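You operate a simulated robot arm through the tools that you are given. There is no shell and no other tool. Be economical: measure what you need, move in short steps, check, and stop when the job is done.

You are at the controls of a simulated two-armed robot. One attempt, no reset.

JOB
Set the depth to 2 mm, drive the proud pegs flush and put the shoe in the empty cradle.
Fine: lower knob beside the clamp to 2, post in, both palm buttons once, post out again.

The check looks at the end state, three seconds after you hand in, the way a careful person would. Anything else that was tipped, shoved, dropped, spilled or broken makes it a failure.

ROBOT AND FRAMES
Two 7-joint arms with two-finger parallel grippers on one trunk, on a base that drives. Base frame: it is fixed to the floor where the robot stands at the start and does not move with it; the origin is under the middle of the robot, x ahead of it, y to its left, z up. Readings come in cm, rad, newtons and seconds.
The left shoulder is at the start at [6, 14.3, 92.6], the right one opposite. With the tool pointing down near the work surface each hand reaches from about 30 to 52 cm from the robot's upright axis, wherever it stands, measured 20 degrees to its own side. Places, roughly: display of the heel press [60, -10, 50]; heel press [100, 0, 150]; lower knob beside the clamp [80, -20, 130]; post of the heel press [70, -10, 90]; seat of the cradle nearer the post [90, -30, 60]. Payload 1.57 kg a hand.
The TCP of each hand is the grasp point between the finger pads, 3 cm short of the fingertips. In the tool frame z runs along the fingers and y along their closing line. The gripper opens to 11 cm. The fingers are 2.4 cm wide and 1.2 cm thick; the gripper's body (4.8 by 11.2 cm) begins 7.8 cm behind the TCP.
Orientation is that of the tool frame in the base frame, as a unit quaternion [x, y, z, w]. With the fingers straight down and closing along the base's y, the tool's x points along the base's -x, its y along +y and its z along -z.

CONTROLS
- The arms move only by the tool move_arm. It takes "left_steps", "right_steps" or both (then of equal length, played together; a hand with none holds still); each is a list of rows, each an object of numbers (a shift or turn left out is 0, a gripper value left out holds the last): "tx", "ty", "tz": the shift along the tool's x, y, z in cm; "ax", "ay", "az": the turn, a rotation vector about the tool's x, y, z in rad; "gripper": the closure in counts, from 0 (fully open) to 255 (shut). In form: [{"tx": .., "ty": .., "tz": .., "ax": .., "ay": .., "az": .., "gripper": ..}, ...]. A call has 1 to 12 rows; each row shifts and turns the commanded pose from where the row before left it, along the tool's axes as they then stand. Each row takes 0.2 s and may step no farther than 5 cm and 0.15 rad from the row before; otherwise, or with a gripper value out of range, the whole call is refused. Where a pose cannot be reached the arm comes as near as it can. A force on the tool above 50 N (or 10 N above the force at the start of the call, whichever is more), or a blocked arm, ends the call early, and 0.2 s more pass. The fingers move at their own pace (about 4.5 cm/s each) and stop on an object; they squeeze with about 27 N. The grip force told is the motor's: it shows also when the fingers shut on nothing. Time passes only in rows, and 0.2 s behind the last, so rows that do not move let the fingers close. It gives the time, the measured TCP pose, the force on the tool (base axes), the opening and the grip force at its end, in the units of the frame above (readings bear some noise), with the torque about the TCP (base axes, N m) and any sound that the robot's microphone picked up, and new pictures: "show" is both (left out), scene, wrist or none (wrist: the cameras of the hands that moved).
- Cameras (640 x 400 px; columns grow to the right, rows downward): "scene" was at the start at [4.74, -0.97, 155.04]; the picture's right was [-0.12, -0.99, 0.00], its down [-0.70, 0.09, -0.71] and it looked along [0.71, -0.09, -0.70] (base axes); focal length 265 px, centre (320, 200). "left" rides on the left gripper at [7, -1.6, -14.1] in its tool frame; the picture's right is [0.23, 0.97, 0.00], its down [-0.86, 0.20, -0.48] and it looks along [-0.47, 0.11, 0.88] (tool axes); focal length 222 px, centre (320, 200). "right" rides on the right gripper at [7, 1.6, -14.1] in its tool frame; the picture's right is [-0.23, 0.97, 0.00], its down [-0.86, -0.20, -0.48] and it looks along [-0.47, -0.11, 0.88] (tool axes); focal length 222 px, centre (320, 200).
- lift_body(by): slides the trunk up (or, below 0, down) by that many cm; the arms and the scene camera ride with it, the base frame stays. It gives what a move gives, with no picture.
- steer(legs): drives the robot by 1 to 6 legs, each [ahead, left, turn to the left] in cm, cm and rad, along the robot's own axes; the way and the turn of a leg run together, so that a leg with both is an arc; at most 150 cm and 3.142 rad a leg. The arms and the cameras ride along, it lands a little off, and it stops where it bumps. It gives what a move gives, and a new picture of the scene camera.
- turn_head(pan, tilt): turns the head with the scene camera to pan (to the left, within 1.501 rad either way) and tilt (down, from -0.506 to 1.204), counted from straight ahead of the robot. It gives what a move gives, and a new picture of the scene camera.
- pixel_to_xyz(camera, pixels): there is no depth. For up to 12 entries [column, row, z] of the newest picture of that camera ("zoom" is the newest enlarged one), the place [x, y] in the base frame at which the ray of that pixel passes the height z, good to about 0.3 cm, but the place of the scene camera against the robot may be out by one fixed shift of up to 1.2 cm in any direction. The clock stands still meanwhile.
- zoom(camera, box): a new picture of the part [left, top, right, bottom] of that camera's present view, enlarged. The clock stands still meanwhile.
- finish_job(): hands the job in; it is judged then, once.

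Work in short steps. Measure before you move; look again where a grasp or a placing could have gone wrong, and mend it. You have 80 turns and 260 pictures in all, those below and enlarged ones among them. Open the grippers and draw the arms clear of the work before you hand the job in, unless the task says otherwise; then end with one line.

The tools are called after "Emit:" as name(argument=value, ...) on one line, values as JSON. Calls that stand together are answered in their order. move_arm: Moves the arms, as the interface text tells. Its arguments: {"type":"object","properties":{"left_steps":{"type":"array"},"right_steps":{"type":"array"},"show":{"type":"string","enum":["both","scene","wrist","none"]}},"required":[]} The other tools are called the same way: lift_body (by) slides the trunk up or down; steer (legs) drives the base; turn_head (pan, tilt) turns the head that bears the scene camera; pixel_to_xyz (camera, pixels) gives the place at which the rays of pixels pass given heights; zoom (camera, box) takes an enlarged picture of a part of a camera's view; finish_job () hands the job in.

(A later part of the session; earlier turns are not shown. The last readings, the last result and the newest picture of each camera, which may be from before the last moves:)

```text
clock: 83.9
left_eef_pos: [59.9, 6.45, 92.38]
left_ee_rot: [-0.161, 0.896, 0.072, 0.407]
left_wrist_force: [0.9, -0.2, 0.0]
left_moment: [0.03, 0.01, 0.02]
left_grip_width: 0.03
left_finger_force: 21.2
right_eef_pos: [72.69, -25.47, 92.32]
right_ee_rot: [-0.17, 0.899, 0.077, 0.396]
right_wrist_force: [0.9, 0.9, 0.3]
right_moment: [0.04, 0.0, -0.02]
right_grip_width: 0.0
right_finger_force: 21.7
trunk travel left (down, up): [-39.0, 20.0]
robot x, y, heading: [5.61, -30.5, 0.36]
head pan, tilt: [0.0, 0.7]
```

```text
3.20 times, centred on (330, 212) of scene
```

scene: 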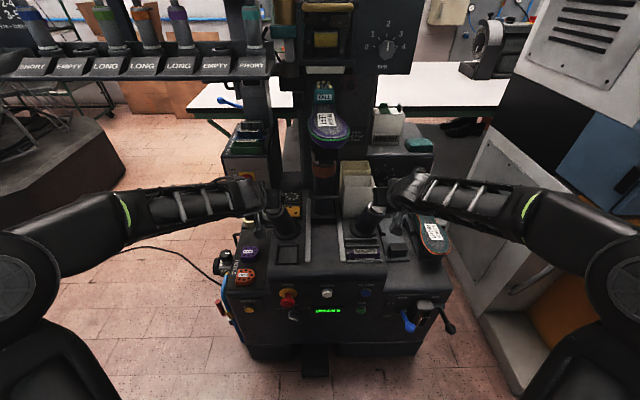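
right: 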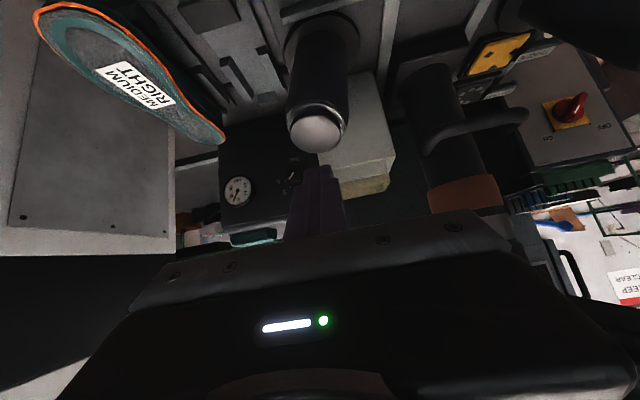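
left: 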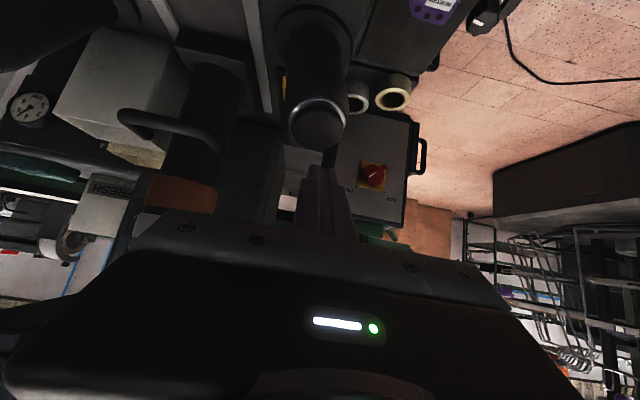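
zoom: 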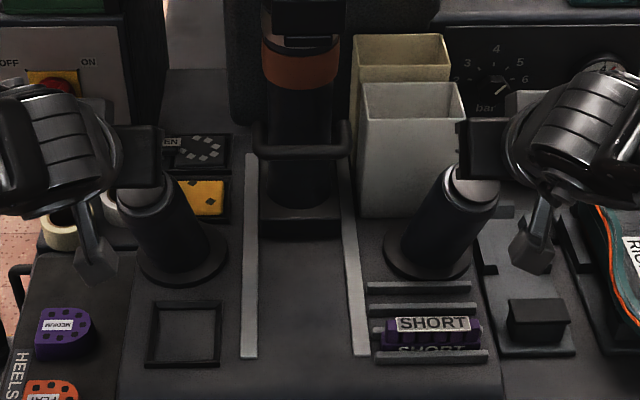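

Wrist rays put each dome about 5 cm below its fingertips, slightly back. I correct laterally and approach 4 cm along the axes.

Emit:
move_arm(left_steps=[{"tx": 0.59, "ty": 0.2, "tz": -0.68}, {"tx": 0.75, "ty": -0.33, "tz": 1.04}, {"tx": 0.75, "ty": -0.33, "tz": 1.04}, {"tx": 0.6, "ty": -0.26, "tz": 0.83}, {}], right_steps=[{"tx": 0.675, "ty": -0.8, "tz": -0.74}, {"tx": 0.73, "ty": 0.33, "tz": 1.06}, {"tx": 0.73, "ty": 0.33, "tz": 1.06}, {"tx": 0.58, "ty": 0.26, "tz": 0.85}, {}], show="wrist")

Emit:
zoom(camera="left", box=[240, 80, 400, 180])

Emit:
zoom(camera="right", box=[240, 80, 400, 180])

Emit:
zoom(camera="scene", box=[230, 150, 430, 275])

```text
clock: 85.1
left_eef_pos: [60.14, 5.89, 88.93]
left_ee_rot: [-0.163, 0.896, 0.073, 0.406]
left_wrist_force: [-0.6, 0.3, -0.3]
left_moment: [0.02, 0.01, -0.02]
left_grip_width: 0.02
left_finger_force: 21.7
right_eef_pos: [72.44, -25.73, 88.69]
right_ee_rot: [-0.17, 0.899, 0.076, 0.397]
right_wrist_force: [0.4, 0.0, -0.6]
right_moment: [-0.01, 0.02, 0.02]
right_grip_width: 0.02
right_finger_force: 21.3
trunk travel left (down, up): [-39.0, 20.0]
robot x, y, heading: [5.82, -30.22, 0.357]
head pan, tilt: [0.0, 0.7]
```

right: 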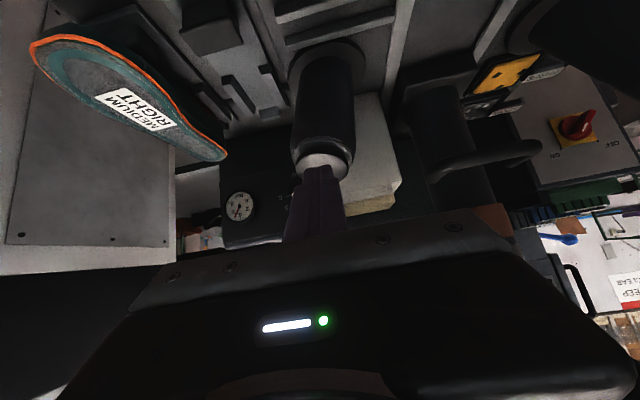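
left: 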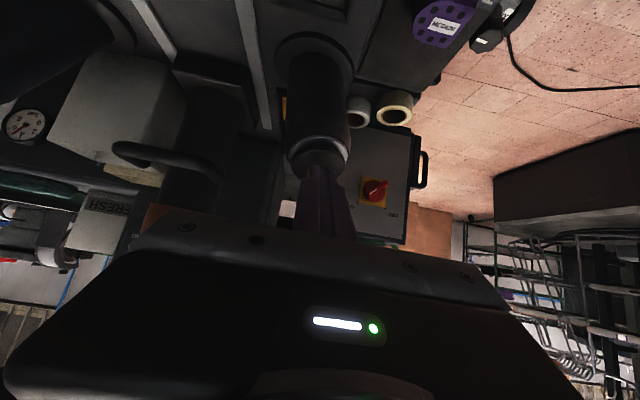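

```text
4.00 times, centred on (320, 130) of left
```

zoom: 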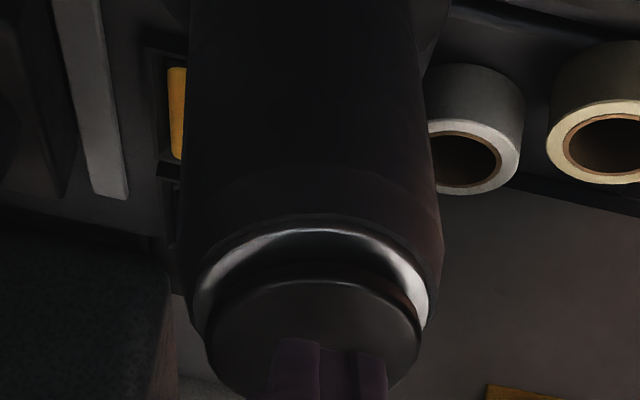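

```text
4.00 times, centred on (320, 130) of right
```

zoom: 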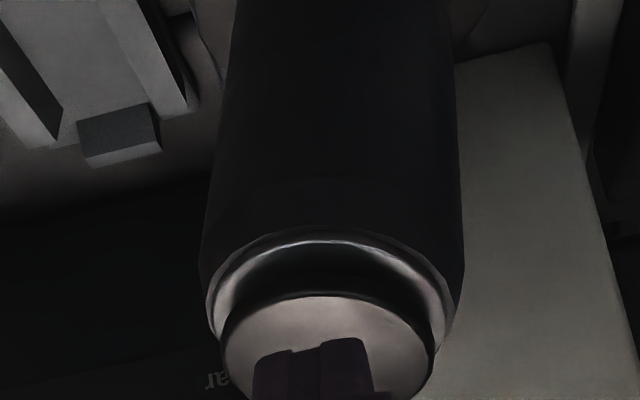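

```text
3.20 times, centred on (330, 212) of scene
```

zoom: 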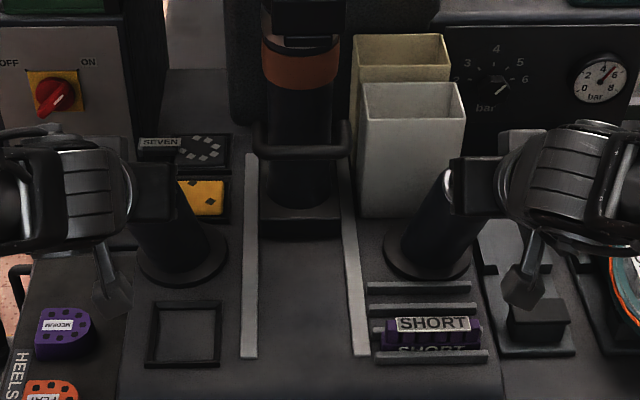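

Fingertips are over the caps, about 1.8 cm off. Press both together along their axes.

Emit:
move_arm(left_steps=[{"tx": 0.34, "ty": -0.15, "tz": 0.47}, {"tx": 0.34, "ty": -0.15, "tz": 0.47}, {"tx": 0.34, "ty": -0.15, "tz": 0.47}, {"tx": 0.34, "ty": -0.15, "tz": 0.47}, {"tx": 0.34, "ty": -0.15, "tz": 0.47}, {}, {}], right_steps=[{"tx": 0.33, "ty": 0.15, "tz": 0.48}, {"tx": 0.33, "ty": 0.15, "tz": 0.48}, {"tx": 0.33, "ty": 0.15, "tz": 0.48}, {"tx": 0.33, "ty": 0.15, "tz": 0.48}, {"tx": 0.33, "ty": 0.15, "tz": 0.48}, {}, {}], show="both")

```text
clock: 86.7
left_eef_pos: [60.96, 5.07, 86.21]
left_ee_rot: [-0.163, 0.895, 0.074, 0.408]
left_wrist_force: [-3.1, -0.1, 7.0]
left_moment: [0.12, -0.08, 0.06]
left_grip_width: 0.01
left_finger_force: 21.2
right_eef_pos: [72.58, -24.66, 86.09]
right_ee_rot: [-0.171, 0.898, 0.077, 0.398]
right_wrist_force: [-2.1, -4.1, 7.2]
right_moment: [-0.03, -0.14, -0.05]
right_grip_width: 0.0
right_finger_force: 21.8
trunk travel left (down, up): [-39.0, 20.0]
robot x, y, heading: [5.79, -30.4, 0.357]
head pan, tilt: [0.0, 0.7]
heard: click, click
```

scene: 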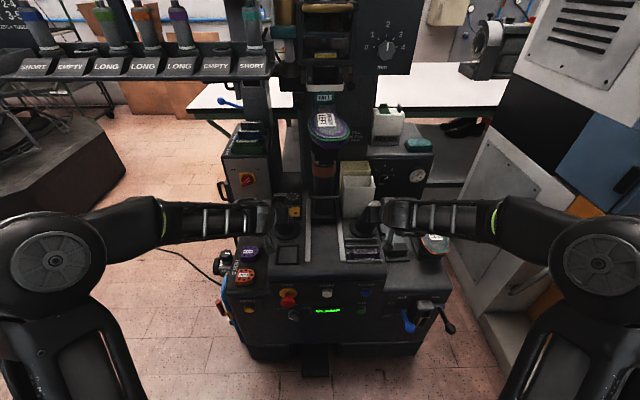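
right: 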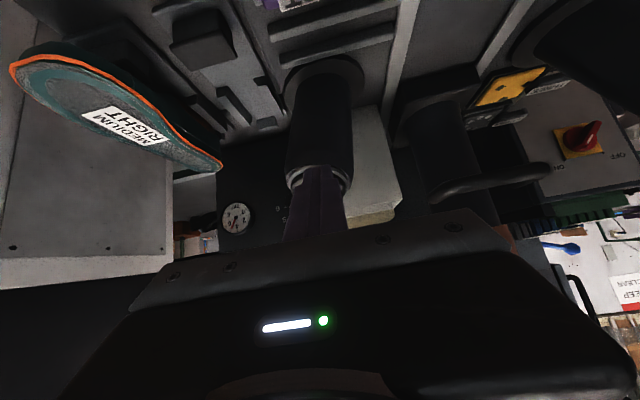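
left: 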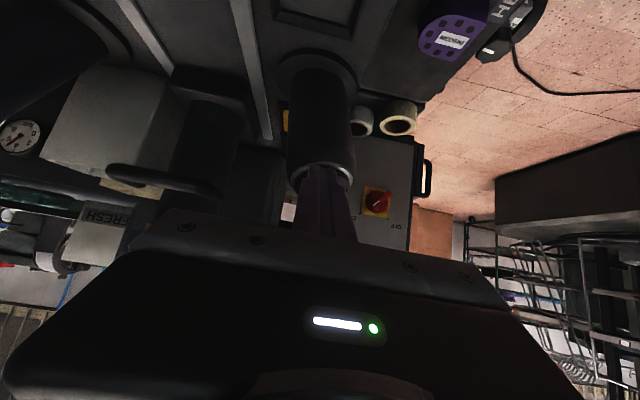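

Two clicks, and the ram has started down. I hold the buttons a moment longer while the cycle runs and watch the press and display.

Emit:
move_arm(left_steps=[{}, {}, {}, {}, {}, {}], right_steps=[{}, {}, {}, {}, {}, {}], show="none")

Emit:
zoom(camera="scene", box=[230, 40, 430, 165])

Emit:
zoom(camera="scene", box=[280, 280, 380, 343])

```text
clock: 88.1
left_eef_pos: [60.94, 5.2, 86.21]
left_ee_rot: [-0.163, 0.895, 0.074, 0.408]
left_wrist_force: [-5.0, -2.7, 6.8]
left_moment: [0.01, -0.03, 0.01]
left_grip_width: 0.0
left_finger_force: 21.2
right_eef_pos: [72.65, -24.66, 86.15]
right_ee_rot: [-0.171, 0.898, 0.077, 0.398]
right_wrist_force: [-4.4, -2.3, 6.4]
right_moment: [-0.01, -0.03, -0.04]
right_grip_width: 0.0
right_finger_force: 21.5
trunk travel left (down, up): [-39.0, 20.0]
robot x, y, heading: [5.81, -30.19, 0.356]
head pan, tilt: [0.0, 0.7]
```

```text
3.20 times, centred on (330, 102) of scene
```

zoom: 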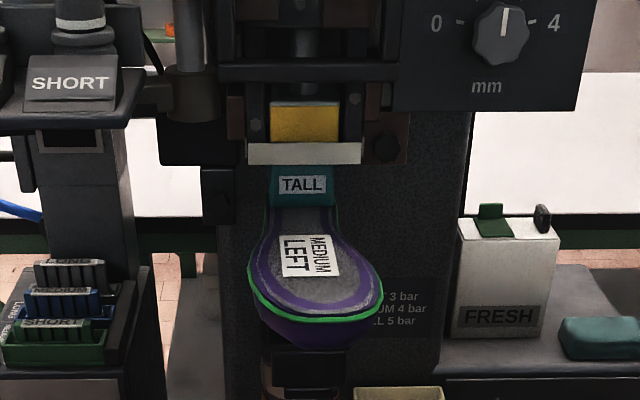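

```text
6.35 times, centred on (330, 312) of scene
```

zoom: 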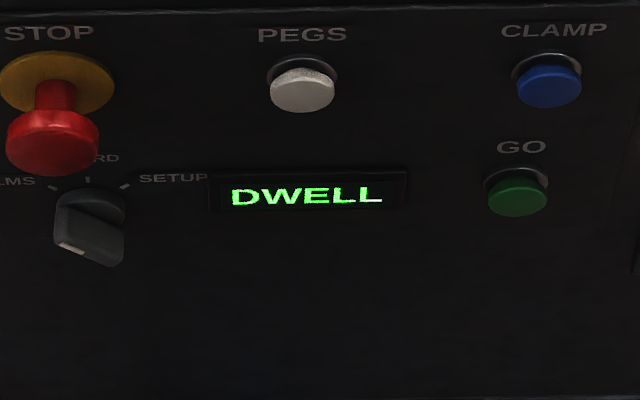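

The display reads DWELL with the ram on the heel. Keep holding until the cycle ends.

Emit:
move_arm(left_steps=[{}, {}, {}, {}, {}, {}, {}, {}], right_steps=[{}, {}, {}, {}, {}, {}, {}, {}], show="none")

Emit:
zoom(camera="scene", box=[230, 40, 430, 165])

Emit:
zoom(camera="scene", box=[280, 280, 380, 343])

```text
clock: 89.9
left_eef_pos: [60.99, 5.2, 86.2]
left_ee_rot: [-0.162, 0.896, 0.073, 0.408]
left_wrist_force: [-6.3, -5.0, 6.2]
left_moment: [-0.03, 0.03, -0.01]
left_grip_width: 0.0
left_finger_force: 21.1
right_eef_pos: [72.6, -24.75, 86.06]
right_ee_rot: [-0.171, 0.898, 0.078, 0.397]
right_wrist_force: [-6.6, -0.2, 6.4]
right_moment: [0.01, 0.0, 0.02]
right_grip_width: 0.02
right_finger_force: 21.5
trunk travel left (down, up): [-39.0, 20.0]
robot x, y, heading: [5.99, -30.32, 0.355]
head pan, tilt: [0.0, 0.7]
```

```text
3.20 times, centred on (330, 102) of scene
```

zoom: 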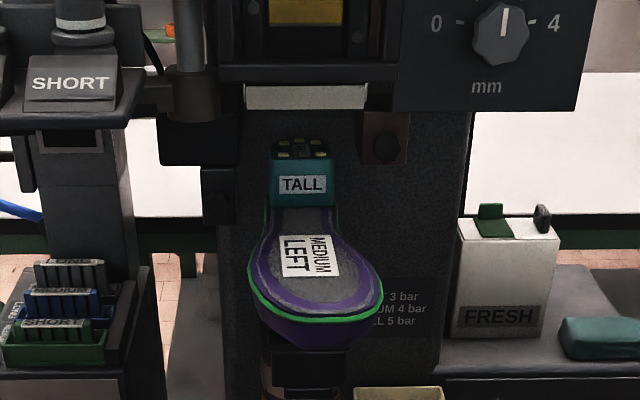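

```text
6.35 times, centred on (330, 312) of scene
```

zoom: 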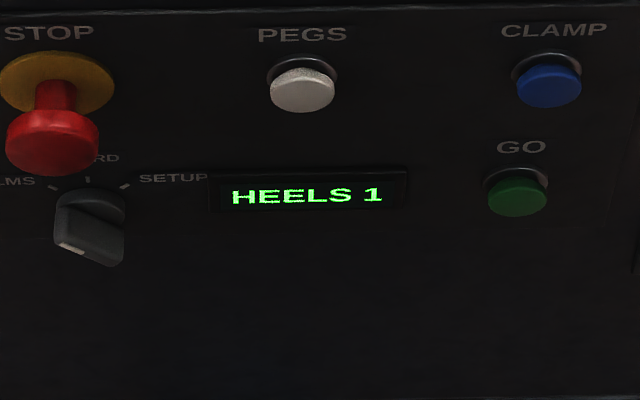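

Display HEELS 1, ram is up, pegs are flush. Lift both hands off the domes and bring the right hand back to the place used before the handle grasp.

Emit:
move_arm(left_steps=[{"tx": -0.94, "ty": 0.42, "tz": -1.31}, {"tx": -0.94, "ty": 0.42, "tz": -1.31}, {"tx": -0.94, "ty": 0.42, "tz": -1.31}, {"tx": -0.69, "tz": -3.3}, {"tx": -0.69, "tz": -3.3}, {"tx": -0.69, "tz": -3.3}, {"ty": 2, "tz": -3.5}, {"ty": 2, "tz": -3.5}, {"ty": 2, "tz": -3.5}, {}], right_steps=[{"tx": -0.92, "ty": -0.42, "tz": -1.33}, {"tx": -0.92, "ty": -0.42, "tz": -1.33}, {"tx": -0.92, "ty": -0.42, "tz": -1.33}, {"tx": -1.7, "ty": 1.65, "tz": -3.1}, {"tx": -1.7, "ty": 1.65, "tz": -3.1}, {"tx": -1.7, "ty": 1.65, "tz": -3.1}, {"ay": -0.125}, {"ay": -0.125}, {}, {}], show="none")

Emit:
move_arm(right_steps=[{"az": 0.143, "gripper": 130}, {"az": 0.143}, {"az": 0.143}, {"az": 0.143}, {"az": 0.143}, {"az": 0.143}, {"az": 0.143}, {"az": 0.143}, {"az": 0.143}, {"az": 0.143}, {"az": 0.143}, {}], show="both")

```text
clock: 92.1
left_eef_pos: [44.32, 6.65, 105.63]
left_ee_rot: [-0.163, 0.896, 0.073, 0.406]
left_wrist_force: [0.2, 0.2, -0.6]
left_moment: [-0.03, -0.01, -0.01]
left_grip_width: 0.0
left_finger_force: 21.2
right_eef_pos: [67.06, -22.9, 100.68]
right_ee_rot: [-0.159, 0.842, 0.098, 0.506]
right_wrist_force: [0.8, 0.1, -0.2]
right_moment: [-0.04, -0.02, 0.03]
right_grip_width: 0.0
right_finger_force: 21.4
trunk travel left (down, up): [-39.0, 20.0]
robot x, y, heading: [5.84, -30.47, 0.354]
head pan, tilt: [0.0, 0.7]
```

```text
clock: 94.7
left_eef_pos: [44.34, 6.78, 105.59]
left_ee_rot: [-0.162, 0.896, 0.073, 0.406]
left_wrist_force: [0.3, 0.5, 0.1]
left_moment: [0.02, -0.01, -0.01]
left_grip_width: 0.01
left_finger_force: 21.0
right_eef_pos: [67.25, -22.92, 100.68]
right_ee_rot: [0.483, 0.708, 0.427, 0.288]
right_wrist_force: [-0.5, -0.1, -0.8]
right_moment: [0.01, 0.0, 0.01]
right_grip_width: 5.42
right_finger_force: 0.1
trunk travel left (down, up): [-39.0, 20.0]
robot x, y, heading: [5.88, -30.21, 0.357]
head pan, tilt: [0.0, 0.7]
```

scene: 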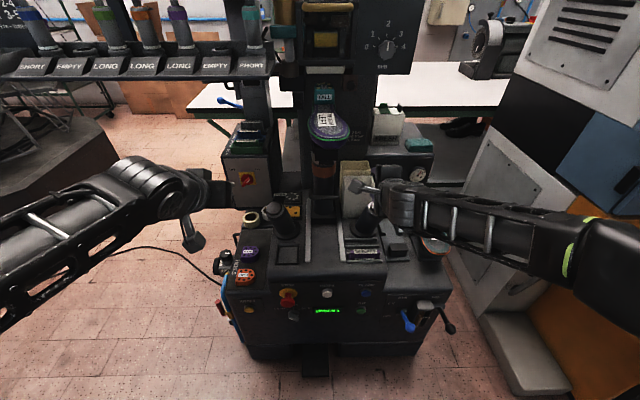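
right: 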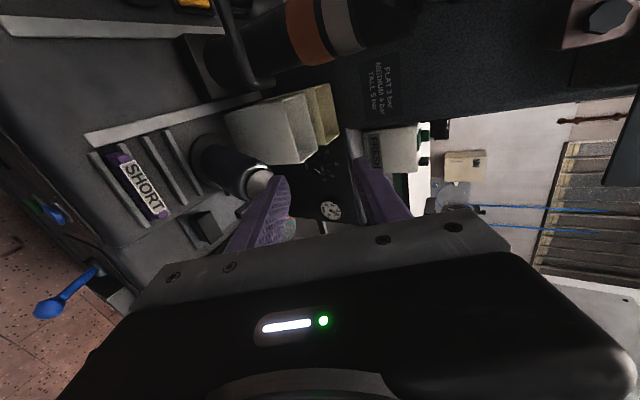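

Same pose as before the last release. Retrace the path toward the bar, stopping 2 cm short to look.

Emit:
move_arm(right_steps=[{"ty": -3.55, "tz": 1.8}, {"ty": -3.55, "tz": 1.8}, {"tx": 4}, {"tx": 4}, {"tx": 4}, {"tx": 2, "tz": 3}, {"tz": 4}, {"tz": 4}, {"tz": 3}, {}], show="wrist")

Emit:
zoom(camera="right", box=[180, 60, 460, 235])

```text
clock: 96.9
left_eef_pos: [44.41, 6.8, 105.56]
left_ee_rot: [-0.163, 0.896, 0.074, 0.406]
left_wrist_force: [-0.6, 0.6, -0.5]
left_moment: [-0.02, 0.01, -0.01]
left_grip_width: 0.0
left_finger_force: 21.3
right_eef_pos: [73.33, -5.3, 86.28]
right_ee_rot: [0.483, 0.708, 0.427, 0.288]
right_wrist_force: [-0.1, -0.6, -0.7]
right_moment: [0.01, 0.0, 0.01]
right_grip_width: 5.4
right_finger_force: 0.0
trunk travel left (down, up): [-39.0, 20.0]
robot x, y, heading: [5.93, -29.96, 0.362]
head pan, tilt: [0.0, 0.7]
```

right: 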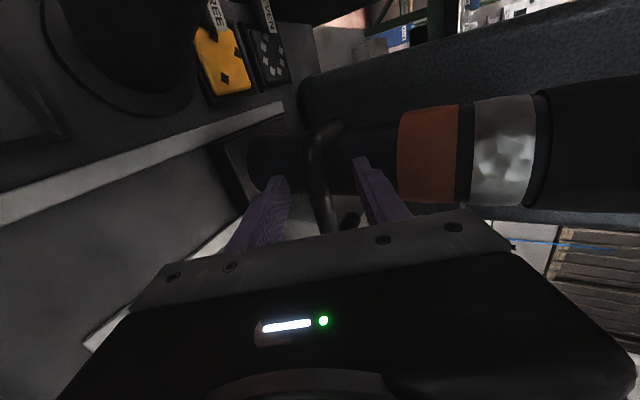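

```text
2.29 times, centred on (320, 148) of right
```

zoom: 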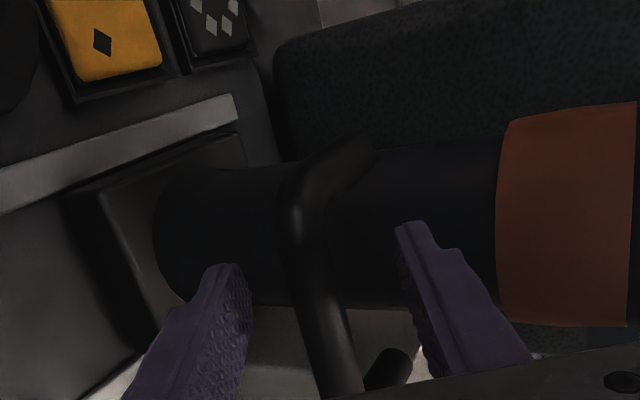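

Bar centred. Advance 1.8, close, then pull out straight back along the rail.

Emit:
move_arm(right_steps=[{"tz": 1.8}, {"gripper": 255}, {}, {}, {}, {}, {"tx": -0.03, "ty": -0.47, "tz": -0.88}, {"tx": -0.03, "ty": -0.7, "tz": -1.325}, {"tx": -0.03, "ty": -0.7, "tz": -1.325}, {"tx": -0.03, "ty": -0.7, "tz": -1.325}, {}], show="none")

Emit:
move_arm(right_steps=[{"tx": -0.03, "ty": -0.7, "tz": -1.325}, {"tx": -0.03, "ty": -0.7, "tz": -1.325}, {"tx": -0.03, "ty": -0.7, "tz": -1.325}, {"tx": -0.03, "ty": -0.7, "tz": -1.325}, {"tx": -0.03, "ty": -0.7, "tz": -1.325}, {"tx": -0.03, "ty": -0.7, "tz": -1.325}, {}], show="both")

```text
clock: 99.3
left_eef_pos: [44.34, 6.75, 105.52]
left_ee_rot: [-0.162, 0.896, 0.073, 0.406]
left_wrist_force: [-0.1, 0.8, -1.0]
left_moment: [0.01, 0.01, 0.0]
left_grip_width: 0.01
left_finger_force: 21.3
right_eef_pos: [69.75, -6.94, 85.3]
right_ee_rot: [0.484, 0.708, 0.425, 0.289]
right_wrist_force: [-1.3, -3.6, -6.8]
right_moment: [-0.71, -0.4, 0.08]
right_grip_width: 1.59
right_finger_force: 31.3
trunk travel left (down, up): [-39.0, 20.0]
robot x, y, heading: [5.39, -30.46, 0.358]
head pan, tilt: [0.0, 0.7]
```

```text
clock: 100.9
left_eef_pos: [44.27, 6.78, 105.51]
left_ee_rot: [-0.162, 0.896, 0.073, 0.407]
left_wrist_force: [-0.6, -0.1, -0.5]
left_moment: [0.01, 0.03, 0.01]
left_grip_width: 0.02
left_finger_force: 20.4
right_eef_pos: [61.5, -10.28, 85.33]
right_ee_rot: [0.482, 0.709, 0.427, 0.288]
right_wrist_force: [-4.0, 4.0, -9.1]
right_moment: [-0.43, -0.31, 0.67]
right_grip_width: 1.6
right_finger_force: 31.4
trunk travel left (down, up): [-39.0, 20.0]
robot x, y, heading: [6.22, -30.31, 0.358]
head pan, tilt: [0.0, 0.7]
```

scene: 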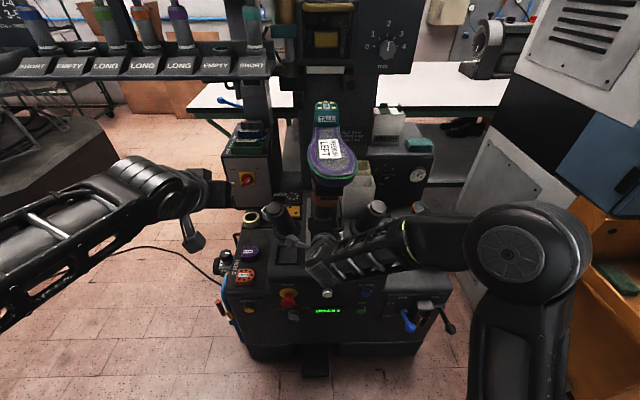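
right: 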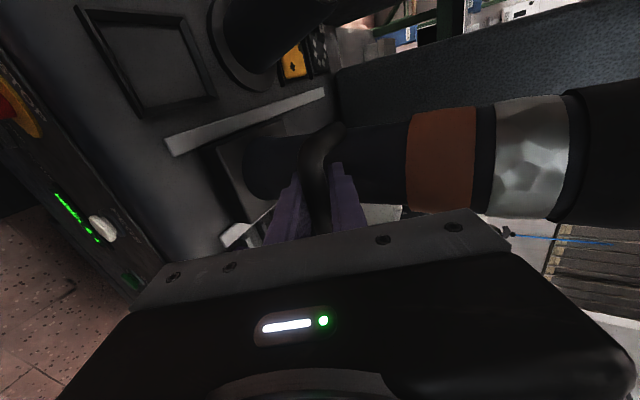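

About 4.4 cm remain to the original out position; pull until it stops.

Emit:
move_arm(right_steps=[{"tx": -0.03, "ty": -0.7, "tz": -1.325}, {"tx": -0.03, "ty": -0.7, "tz": -1.325}, {"tx": -0.03, "ty": -0.65, "tz": -1.2}, {"ty": -0.2, "tz": -0.35}, {"ty": -0.2, "tz": -0.35}, {}], show="none")

Emit:
zoom(camera="right", box=[0, 0, 640, 400])

```text
clock: 102.2
left_eef_pos: [44.41, 6.84, 105.59]
left_ee_rot: [-0.162, 0.896, 0.073, 0.406]
left_wrist_force: [0.1, -0.2, 0.3]
left_moment: [-0.05, -0.04, 0.0]
left_grip_width: 0.0
left_finger_force: 21.1
right_eef_pos: [57.47, -12.04, 86.35]
right_ee_rot: [0.483, 0.7, 0.436, 0.294]
right_wrist_force: [6.3, 3.3, 0.5]
right_moment: [-0.57, -0.27, 0.66]
right_grip_width: 1.6
right_finger_force: 31.8
trunk travel left (down, up): [-39.0, 20.0]
robot x, y, heading: [5.68, -30.19, 0.358]
head pan, tilt: [0.0, 0.7]
stopped in row 6 (right hand): the force on the tool passed its limit at 51 N (the readings are from after the stop); the commanded pose is now the measured one
```

```text
1.00 times, centred on (320, 200) of right (not enlarged: the box is as wide or as high as the picture)
```

zoom: 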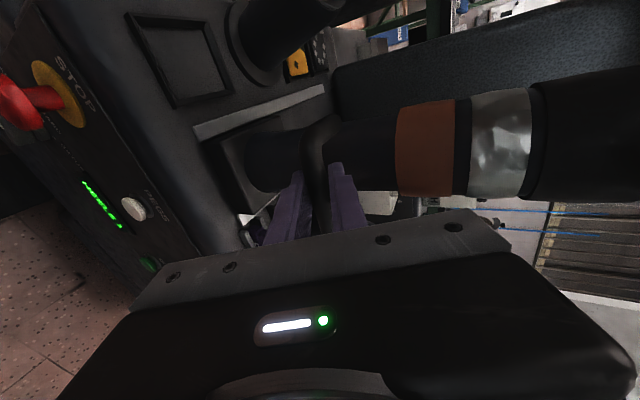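

The post is at its outer stop (same place as at the start). Release, back out under the toe, move right and unroll.

Emit:
move_arm(right_steps=[{"gripper": 130}, {}, {}, {"tz": -2}, {"tz": -3}, {"tz": -2, "tx": -3}, {"tx": -4}, {"tx": -4}, {"tx": -4}, {"tx": -4}, {"tx": -2, "ty": 3}, {}], show="none")

Emit:
move_arm(right_steps=[{"az": -0.143, "gripper": 0}, {"az": -0.143}, {"az": -0.143}, {"az": -0.143}, {"az": -0.143}, {"az": -0.143}, {"az": -0.143}, {"az": -0.143}, {"az": -0.143}, {"az": -0.143}, {"az": -0.143}, {}], show="both")

Emit:
zoom(camera="scene", box=[250, 70, 450, 195])

```text
clock: 104.8
left_eef_pos: [44.4, 6.7, 105.45]
left_ee_rot: [-0.162, 0.896, 0.074, 0.406]
left_wrist_force: [-0.7, 0.5, 1.0]
left_moment: [0.01, -0.01, 0.0]
left_grip_width: 0.0
left_finger_force: 21.1
right_eef_pos: [63.27, -31.06, 92.9]
right_ee_rot: [0.483, 0.7, 0.435, 0.294]
right_wrist_force: [-0.5, -0.1, -0.1]
right_moment: [0.03, 0.06, 0.02]
right_grip_width: 5.4
right_finger_force: 0.0
right hand out of reach, approached as far as the arm can: row 7, 8, 9, 10
trunk travel left (down, up): [-39.0, 20.0]
robot x, y, heading: [5.87, -30.07, 0.359]
head pan, tilt: [0.0, 0.7]
```

```text
clock: 107.4
left_eef_pos: [44.37, 6.7, 105.52]
left_ee_rot: [-0.161, 0.896, 0.073, 0.407]
left_wrist_force: [-0.5, -0.2, 0.1]
left_moment: [0.0, 0.01, 0.04]
left_grip_width: 0.0
left_finger_force: 21.6
right_eef_pos: [63.19, -31.39, 92.81]
right_ee_rot: [-0.155, 0.837, 0.098, 0.516]
right_wrist_force: [0.4, -0.2, 0.6]
right_moment: [-0.01, -0.04, -0.01]
right_grip_width: 11.01
right_finger_force: 0.0
trunk travel left (down, up): [-39.0, 20.0]
robot x, y, heading: [5.66, -30.13, 0.355]
head pan, tilt: [0.0, 0.7]
```

scene: 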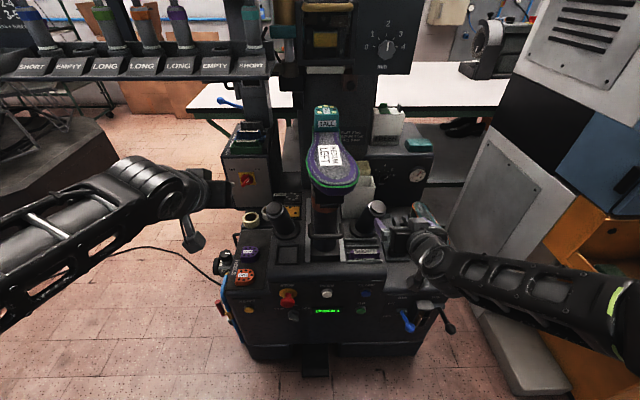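
right: 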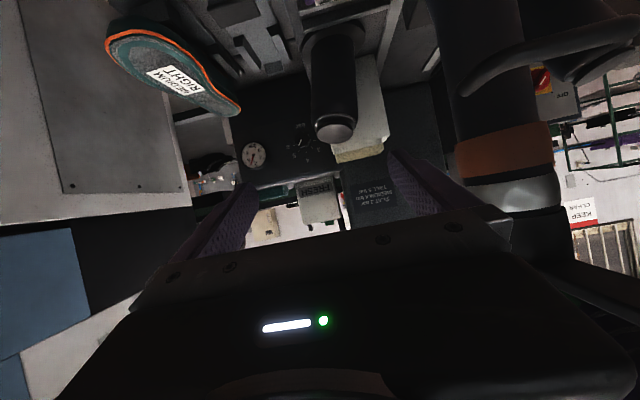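

```text
3.20 times, centred on (350, 132) of scene
```

zoom: 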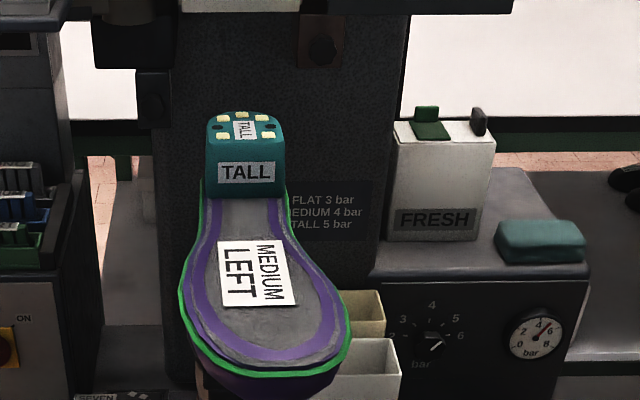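

Post out, pegs flush, shoe seated and aligned. I bring the left arm home, pitch the right hand nearer vertical, and raise the trunk 15 cm.

Emit:
move_arm(left_steps=[{"tx": 2.5, "ty": 1, "tz": -1.75, "ay": 0.142}, {"tx": 2.76, "ty": 1, "tz": -1.39, "ay": 0.142}, {"tx": 2.93, "ty": 1, "tz": -0.98, "ay": 0.142}, {"tx": 3.05, "ty": 1, "tz": -0.55, "ay": 0.142}, {"tx": 3.09, "tz": -0.12, "ay": 0.142}, {"tx": 3.08, "tz": 0.3, "ay": 0.112}, {}], right_steps=[{"ay": 0.14}, {"ay": 0.14}, {"ay": 0.14}, {"ay": 0.14}, {"ay": 0.14}, {}, {}], show="none")

Emit:
lift_body(by=18)

Emit:
turn_head(pan=-0.2, tilt=0.85)

Emit:
zoom(camera="scene", box=[260, 80, 460, 205])

Emit:
zoom(camera="right", box=[0, 0, 640, 400])

```text
clock: 109.0
left_eef_pos: [26.93, 4.35, 98.72]
left_ee_rot: [-0.177, 0.984, 0.003, 0.015]
left_wrist_force: [-0.7, -0.1, -0.9]
left_moment: [0.0, 0.03, -0.03]
left_grip_width: 0.0
left_finger_force: 22.3
left hand out of reach, approached as far as the arm can: row 6
right_eef_pos: [63.36, -31.74, 92.88]
right_ee_rot: [-0.172, 0.957, 0.04, 0.23]
right_wrist_force: [0.9, -0.5, -0.4]
right_moment: [0.01, 0.04, -0.03]
right_grip_width: 11.0
right_finger_force: 0.0
right hand out of reach, approached as far as the arm can: row 2
trunk travel left (down, up): [-39.0, 20.0]
robot x, y, heading: [6.07, -30.09, 0.356]
head pan, tilt: [0.0, 0.7]
```

```text
clock: 111.0
left_eef_pos: [27.02, 4.38, 116.65]
left_ee_rot: [-0.178, 0.984, 0.003, 0.014]
left_wrist_force: [0.0, 0.2, -1.0]
left_moment: [-0.01, 0.03, 0.0]
left_grip_width: 0.02
left_finger_force: 21.5
right_eef_pos: [63.43, -31.85, 110.92]
right_ee_rot: [-0.172, 0.957, 0.04, 0.231]
right_wrist_force: [0.5, -0.4, -0.2]
right_moment: [0.03, 0.01, -0.03]
right_grip_width: 10.97
right_finger_force: 0.1
trunk travel left (down, up): [-57.0, 2.0]
robot x, y, heading: [5.69, -30.1, 0.357]
head pan, tilt: [0.0, 0.7]
```

```text
clock: 111.7
left_eef_pos: [26.96, 4.43, 116.64]
left_ee_rot: [-0.178, 0.984, 0.003, 0.015]
left_wrist_force: [-0.2, -0.3, 0.6]
left_moment: [-0.02, 0.0, 0.03]
left_grip_width: 0.0
left_finger_force: 21.7
right_eef_pos: [63.42, -31.74, 110.84]
right_ee_rot: [-0.171, 0.957, 0.04, 0.23]
right_wrist_force: [0.4, -0.3, 0.4]
right_moment: [-0.03, -0.03, 0.01]
right_grip_width: 11.02
right_finger_force: 0.0
trunk travel left (down, up): [-57.0, 2.0]
robot x, y, heading: [6.09, -30.05, 0.357]
head pan, tilt: [-0.201, 0.85]
```

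scene: 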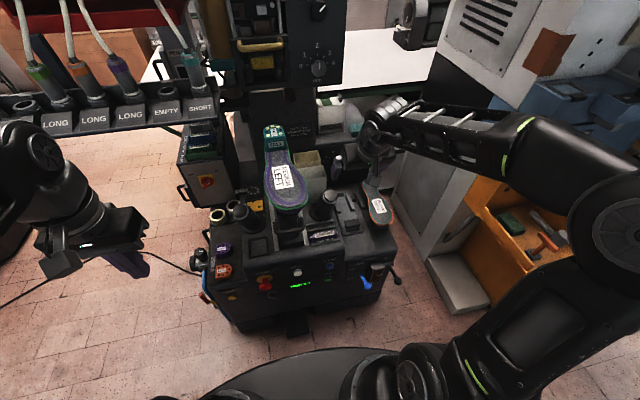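

```text
3.20 times, centred on (360, 142) of scene
```

zoom: 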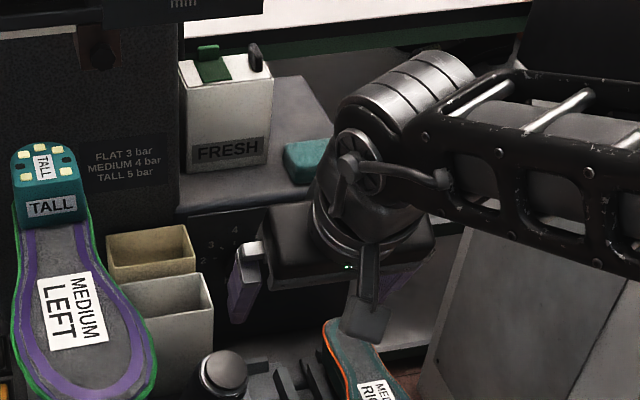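

```text
1.00 times, centred on (320, 200) of right (not enlarged: the box is as wide or as high as the picture)
```

zoom: 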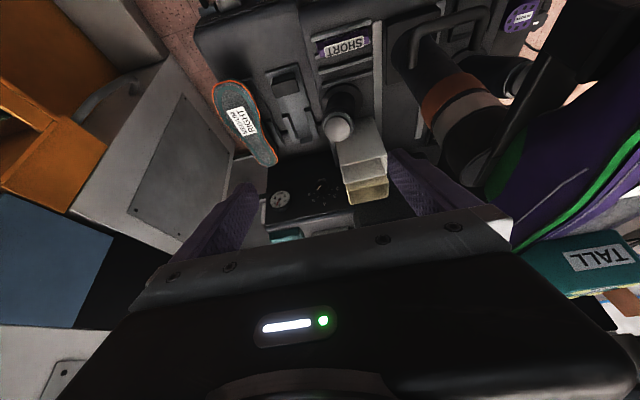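

The right wrist camera has a clear top view of both cradles. Enlarge and measure there.

Emit:
zoom(camera="right", box=[190, 50, 350, 150])

Emit:
zoom(camera="scene", box=[310, 150, 410, 230])

```text
4.00 times, centred on (270, 100) of right
```

zoom: 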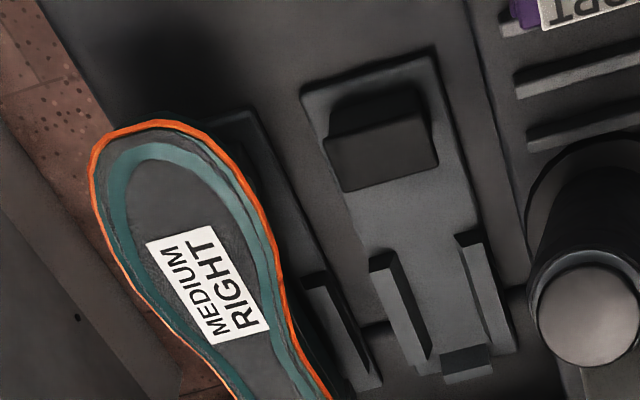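

```text
5.00 times, centred on (360, 190) of scene
```

zoom: 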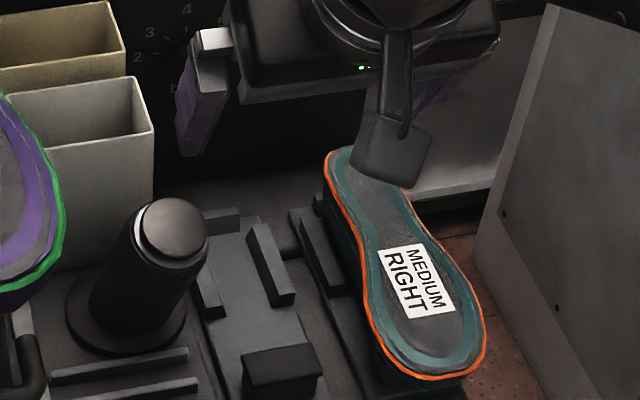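

I query the cradle points (block top, bars, stop, plate, and the other shoe's toe) from this wrist view, then raise the hand 12 cm for parallax.

Emit:
pixel_to_xyz(camera="right", pixels=[[287, 88, 76], [287, 88, 84], [285, 115, 76], [285, 115, 84], [307, 110, 76], [307, 110, 84], [306, 141, 76], [306, 141, 84], [227.5, 81.3, 84], [227.5, 81.3, 92], [299, 64.5, 76], [265.8, 73.8, 76]])

Emit:
move_arm(right_steps=[{"tx": -1.8, "tz": -3.56}, {"tx": -1.8, "tz": -3.56}, {"tx": -1.8, "tz": -3.56}, {"tx": -1.0, "tz": -2.0}, {}], show="wrist")

Emit:
zoom(camera="right", box=[190, 50, 350, 150])

```text
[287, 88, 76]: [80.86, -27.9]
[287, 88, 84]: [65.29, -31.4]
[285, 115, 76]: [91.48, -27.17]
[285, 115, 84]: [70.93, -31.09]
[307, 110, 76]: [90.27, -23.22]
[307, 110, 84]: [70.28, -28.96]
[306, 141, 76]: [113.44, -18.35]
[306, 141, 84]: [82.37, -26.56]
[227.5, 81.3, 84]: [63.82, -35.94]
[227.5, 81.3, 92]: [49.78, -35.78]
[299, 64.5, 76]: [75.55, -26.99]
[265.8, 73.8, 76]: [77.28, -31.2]
```

```text
clock: 112.9
left_eef_pos: [26.96, 4.51, 116.71]
left_ee_rot: [-0.177, 0.984, 0.002, 0.014]
left_wrist_force: [0.0, -0.2, 0.2]
left_moment: [0.01, -0.01, -0.03]
left_grip_width: 0.0
left_finger_force: 21.1
right_eef_pos: [63.45, -31.76, 125.11]
right_ee_rot: [-0.171, 0.957, 0.04, 0.23]
right_wrist_force: [-0.3, -0.6, 1.1]
right_moment: [-0.01, 0.03, -0.01]
right_grip_width: 10.99
right_finger_force: 0.1
trunk travel left (down, up): [-57.0, 2.0]
robot x, y, heading: [6.0, -30.27, 0.362]
head pan, tilt: [-0.201, 0.85]
```

right: 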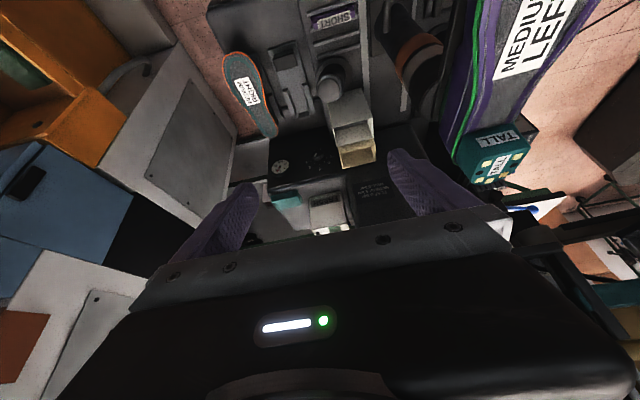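

```text
4.00 times, centred on (270, 100) of right
```

zoom: 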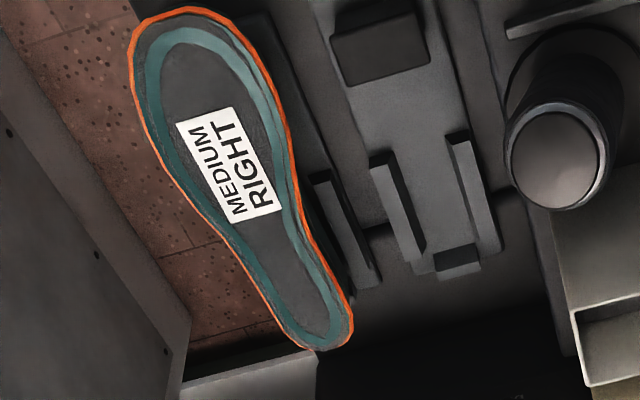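

That query used an outdated picture; I redo it with the current wrist picture.

Emit:
pixel_to_xyz(camera="right", pixels=[[285.5, 65.5, 80], [285.5, 65.5, 86], [283, 89.5, 80], [296.3, 114.5, 80], [303.8, 83.8, 80], [315, 111.3, 80], [304.5, 115.5, 80], [236.3, 53, 88], [271.3, 136.3, 88], [271.3, 136.3, 94], [270, 93.8, 80], [283.8, 121, 80]])

Emit:
zoom(camera="right", box=[430, 0, 630, 125])

Emit:
move_arm(right_steps=[{"ty": 3}, {"ty": 3}, {"ty": 3}, {"ty": 3}, {}], show="wrist")

Emit:
zoom(camera="right", box=[150, 20, 310, 120])

```text
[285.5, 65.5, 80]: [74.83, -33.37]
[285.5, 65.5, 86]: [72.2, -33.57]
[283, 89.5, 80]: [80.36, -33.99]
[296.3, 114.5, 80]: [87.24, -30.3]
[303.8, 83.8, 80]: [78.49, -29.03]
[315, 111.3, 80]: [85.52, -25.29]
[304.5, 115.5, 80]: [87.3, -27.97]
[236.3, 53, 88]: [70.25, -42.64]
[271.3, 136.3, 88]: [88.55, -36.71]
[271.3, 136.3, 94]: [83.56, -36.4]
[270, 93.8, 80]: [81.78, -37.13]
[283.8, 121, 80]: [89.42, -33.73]
```

```text
3.20 times, centred on (530, 62) of right
```

zoom: 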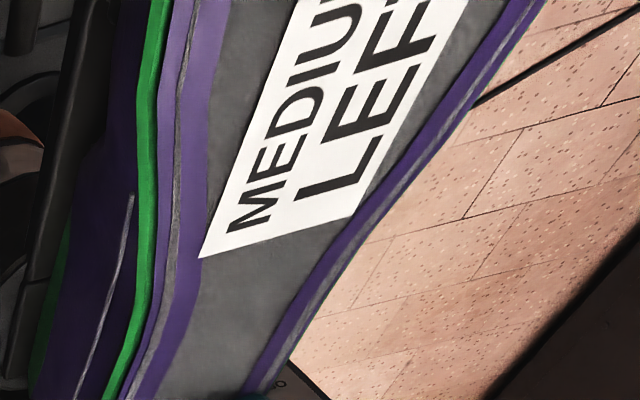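

```text
clock: 114.1
left_eef_pos: [26.9, 4.54, 116.67]
left_ee_rot: [-0.176, 0.984, 0.003, 0.014]
left_wrist_force: [0.8, 0.2, -0.5]
left_moment: [-0.01, -0.04, 0.03]
left_grip_width: 0.0
left_finger_force: 21.6
right_eef_pos: [59.31, -20.58, 124.98]
right_ee_rot: [-0.171, 0.957, 0.039, 0.231]
right_wrist_force: [0.2, 0.1, -0.4]
right_moment: [0.0, 0.01, 0.0]
right_grip_width: 11.0
right_finger_force: 0.0
trunk travel left (down, up): [-57.0, 2.0]
robot x, y, heading: [5.49, -30.41, 0.358]
head pan, tilt: [-0.201, 0.85]
```

right: 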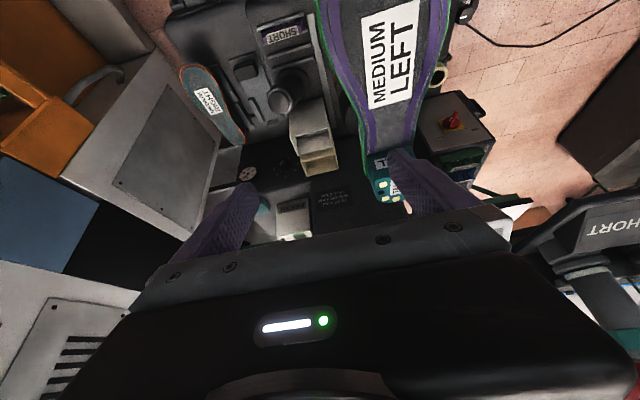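

```text
4.00 times, centred on (230, 70) of right
```

zoom: 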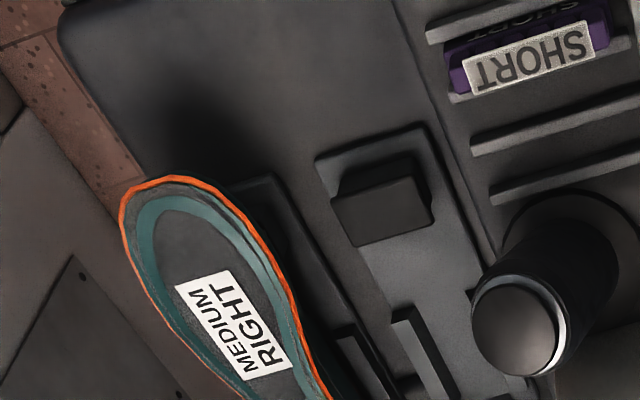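

Second wrist view, 12 cm to the left; query the same points plus the shoe on the post.

Emit:
pixel_to_xyz(camera="right", pixels=[[246.3, 72.5, 80], [246.3, 72.5, 86], [248.3, 98.8, 80], [248.3, 98.8, 86], [191.3, 65, 88], [191.3, 65, 94]])

Emit:
zoom(camera="right", box=[300, 0, 500, 210])

Emit:
zoom(camera="scene", box=[310, 150, 410, 230])

```text
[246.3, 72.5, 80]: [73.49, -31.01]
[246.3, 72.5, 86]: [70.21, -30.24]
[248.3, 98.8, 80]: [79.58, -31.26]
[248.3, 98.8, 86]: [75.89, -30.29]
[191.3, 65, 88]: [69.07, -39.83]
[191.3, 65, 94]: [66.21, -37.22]
```

```text
1.90 times, centred on (400, 105) of right
```

zoom: 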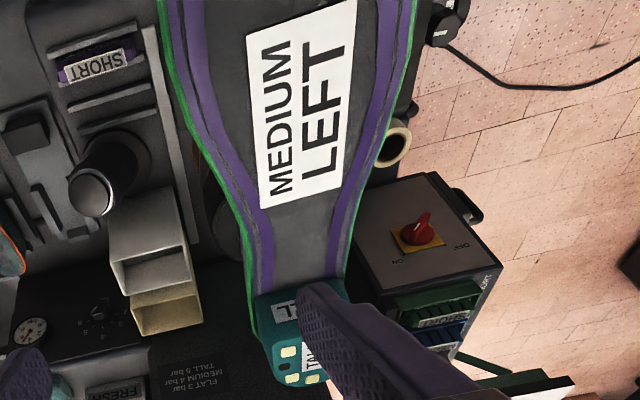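

```text
5.00 times, centred on (360, 190) of scene
```

zoom: 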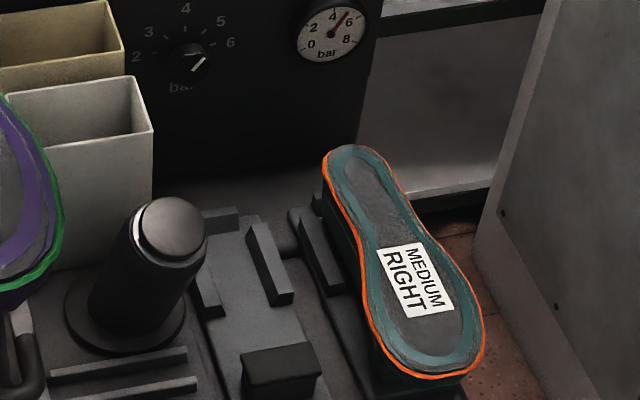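

The cradle is lower than the console top: block top z≈66, bars ≈64, other shoe's sole ≈76 with toe tip ≈60 and heel ≈84 ahead. Now measure the sole outline of the shoe on the post at z 115.

Emit:
pixel_to_xyz(camera="right", pixels=[[326.3, 31.3, 114], [447.4, 31.3, 114], [339.5, 78.7, 114], [431.6, 78.7, 114], [351.6, 105, 114], [421, 105, 114], [360.5, 136.6, 114], [413, 136.6, 114], [363, 156, 114], [410, 150, 114]])

Emit:
move_arm(right_steps=[{"tx": -0.9, "tz": -1.78}, {"ty": 2.5}, {"ty": 2.5}, {"ty": 2}, {}], show="both")

```text
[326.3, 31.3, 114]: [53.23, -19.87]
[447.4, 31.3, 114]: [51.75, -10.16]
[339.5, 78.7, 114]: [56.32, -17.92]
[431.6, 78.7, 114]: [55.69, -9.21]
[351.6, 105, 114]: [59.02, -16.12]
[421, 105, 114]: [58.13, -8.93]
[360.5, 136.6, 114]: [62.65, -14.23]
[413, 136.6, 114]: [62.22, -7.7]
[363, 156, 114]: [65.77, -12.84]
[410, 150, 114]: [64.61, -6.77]
```

```text
clock: 115.3
left_eef_pos: [26.9, 4.42, 116.75]
left_ee_rot: [-0.177, 0.984, 0.002, 0.014]
left_wrist_force: [-0.2, 0.0, -0.2]
left_moment: [0.04, 0.03, 0.02]
left_grip_width: 0.0
left_finger_force: 21.7
right_eef_pos: [56.79, -14.08, 127.11]
right_ee_rot: [-0.172, 0.957, 0.04, 0.231]
right_wrist_force: [-0.4, 0.0, -1.1]
right_moment: [-0.01, -0.02, 0.01]
right_grip_width: 11.01
right_finger_force: 0.0
trunk travel left (down, up): [-57.0, 2.0]
robot x, y, heading: [5.66, -30.6, 0.357]
head pan, tilt: [-0.201, 0.85]
```

scene: 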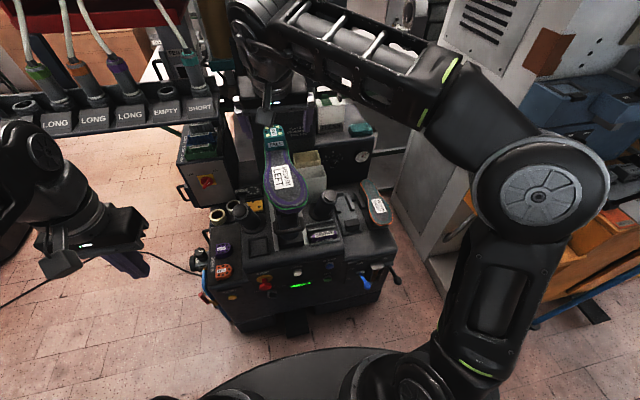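
right: 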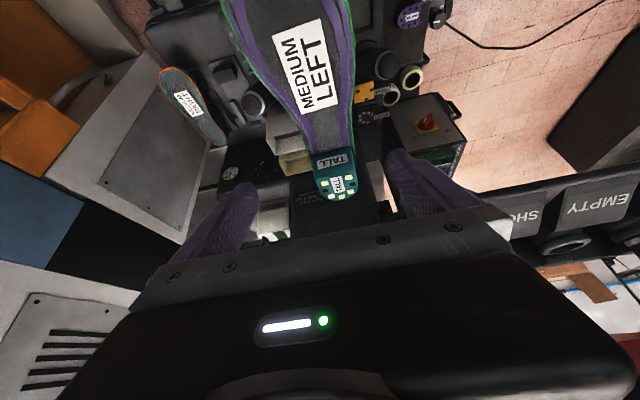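

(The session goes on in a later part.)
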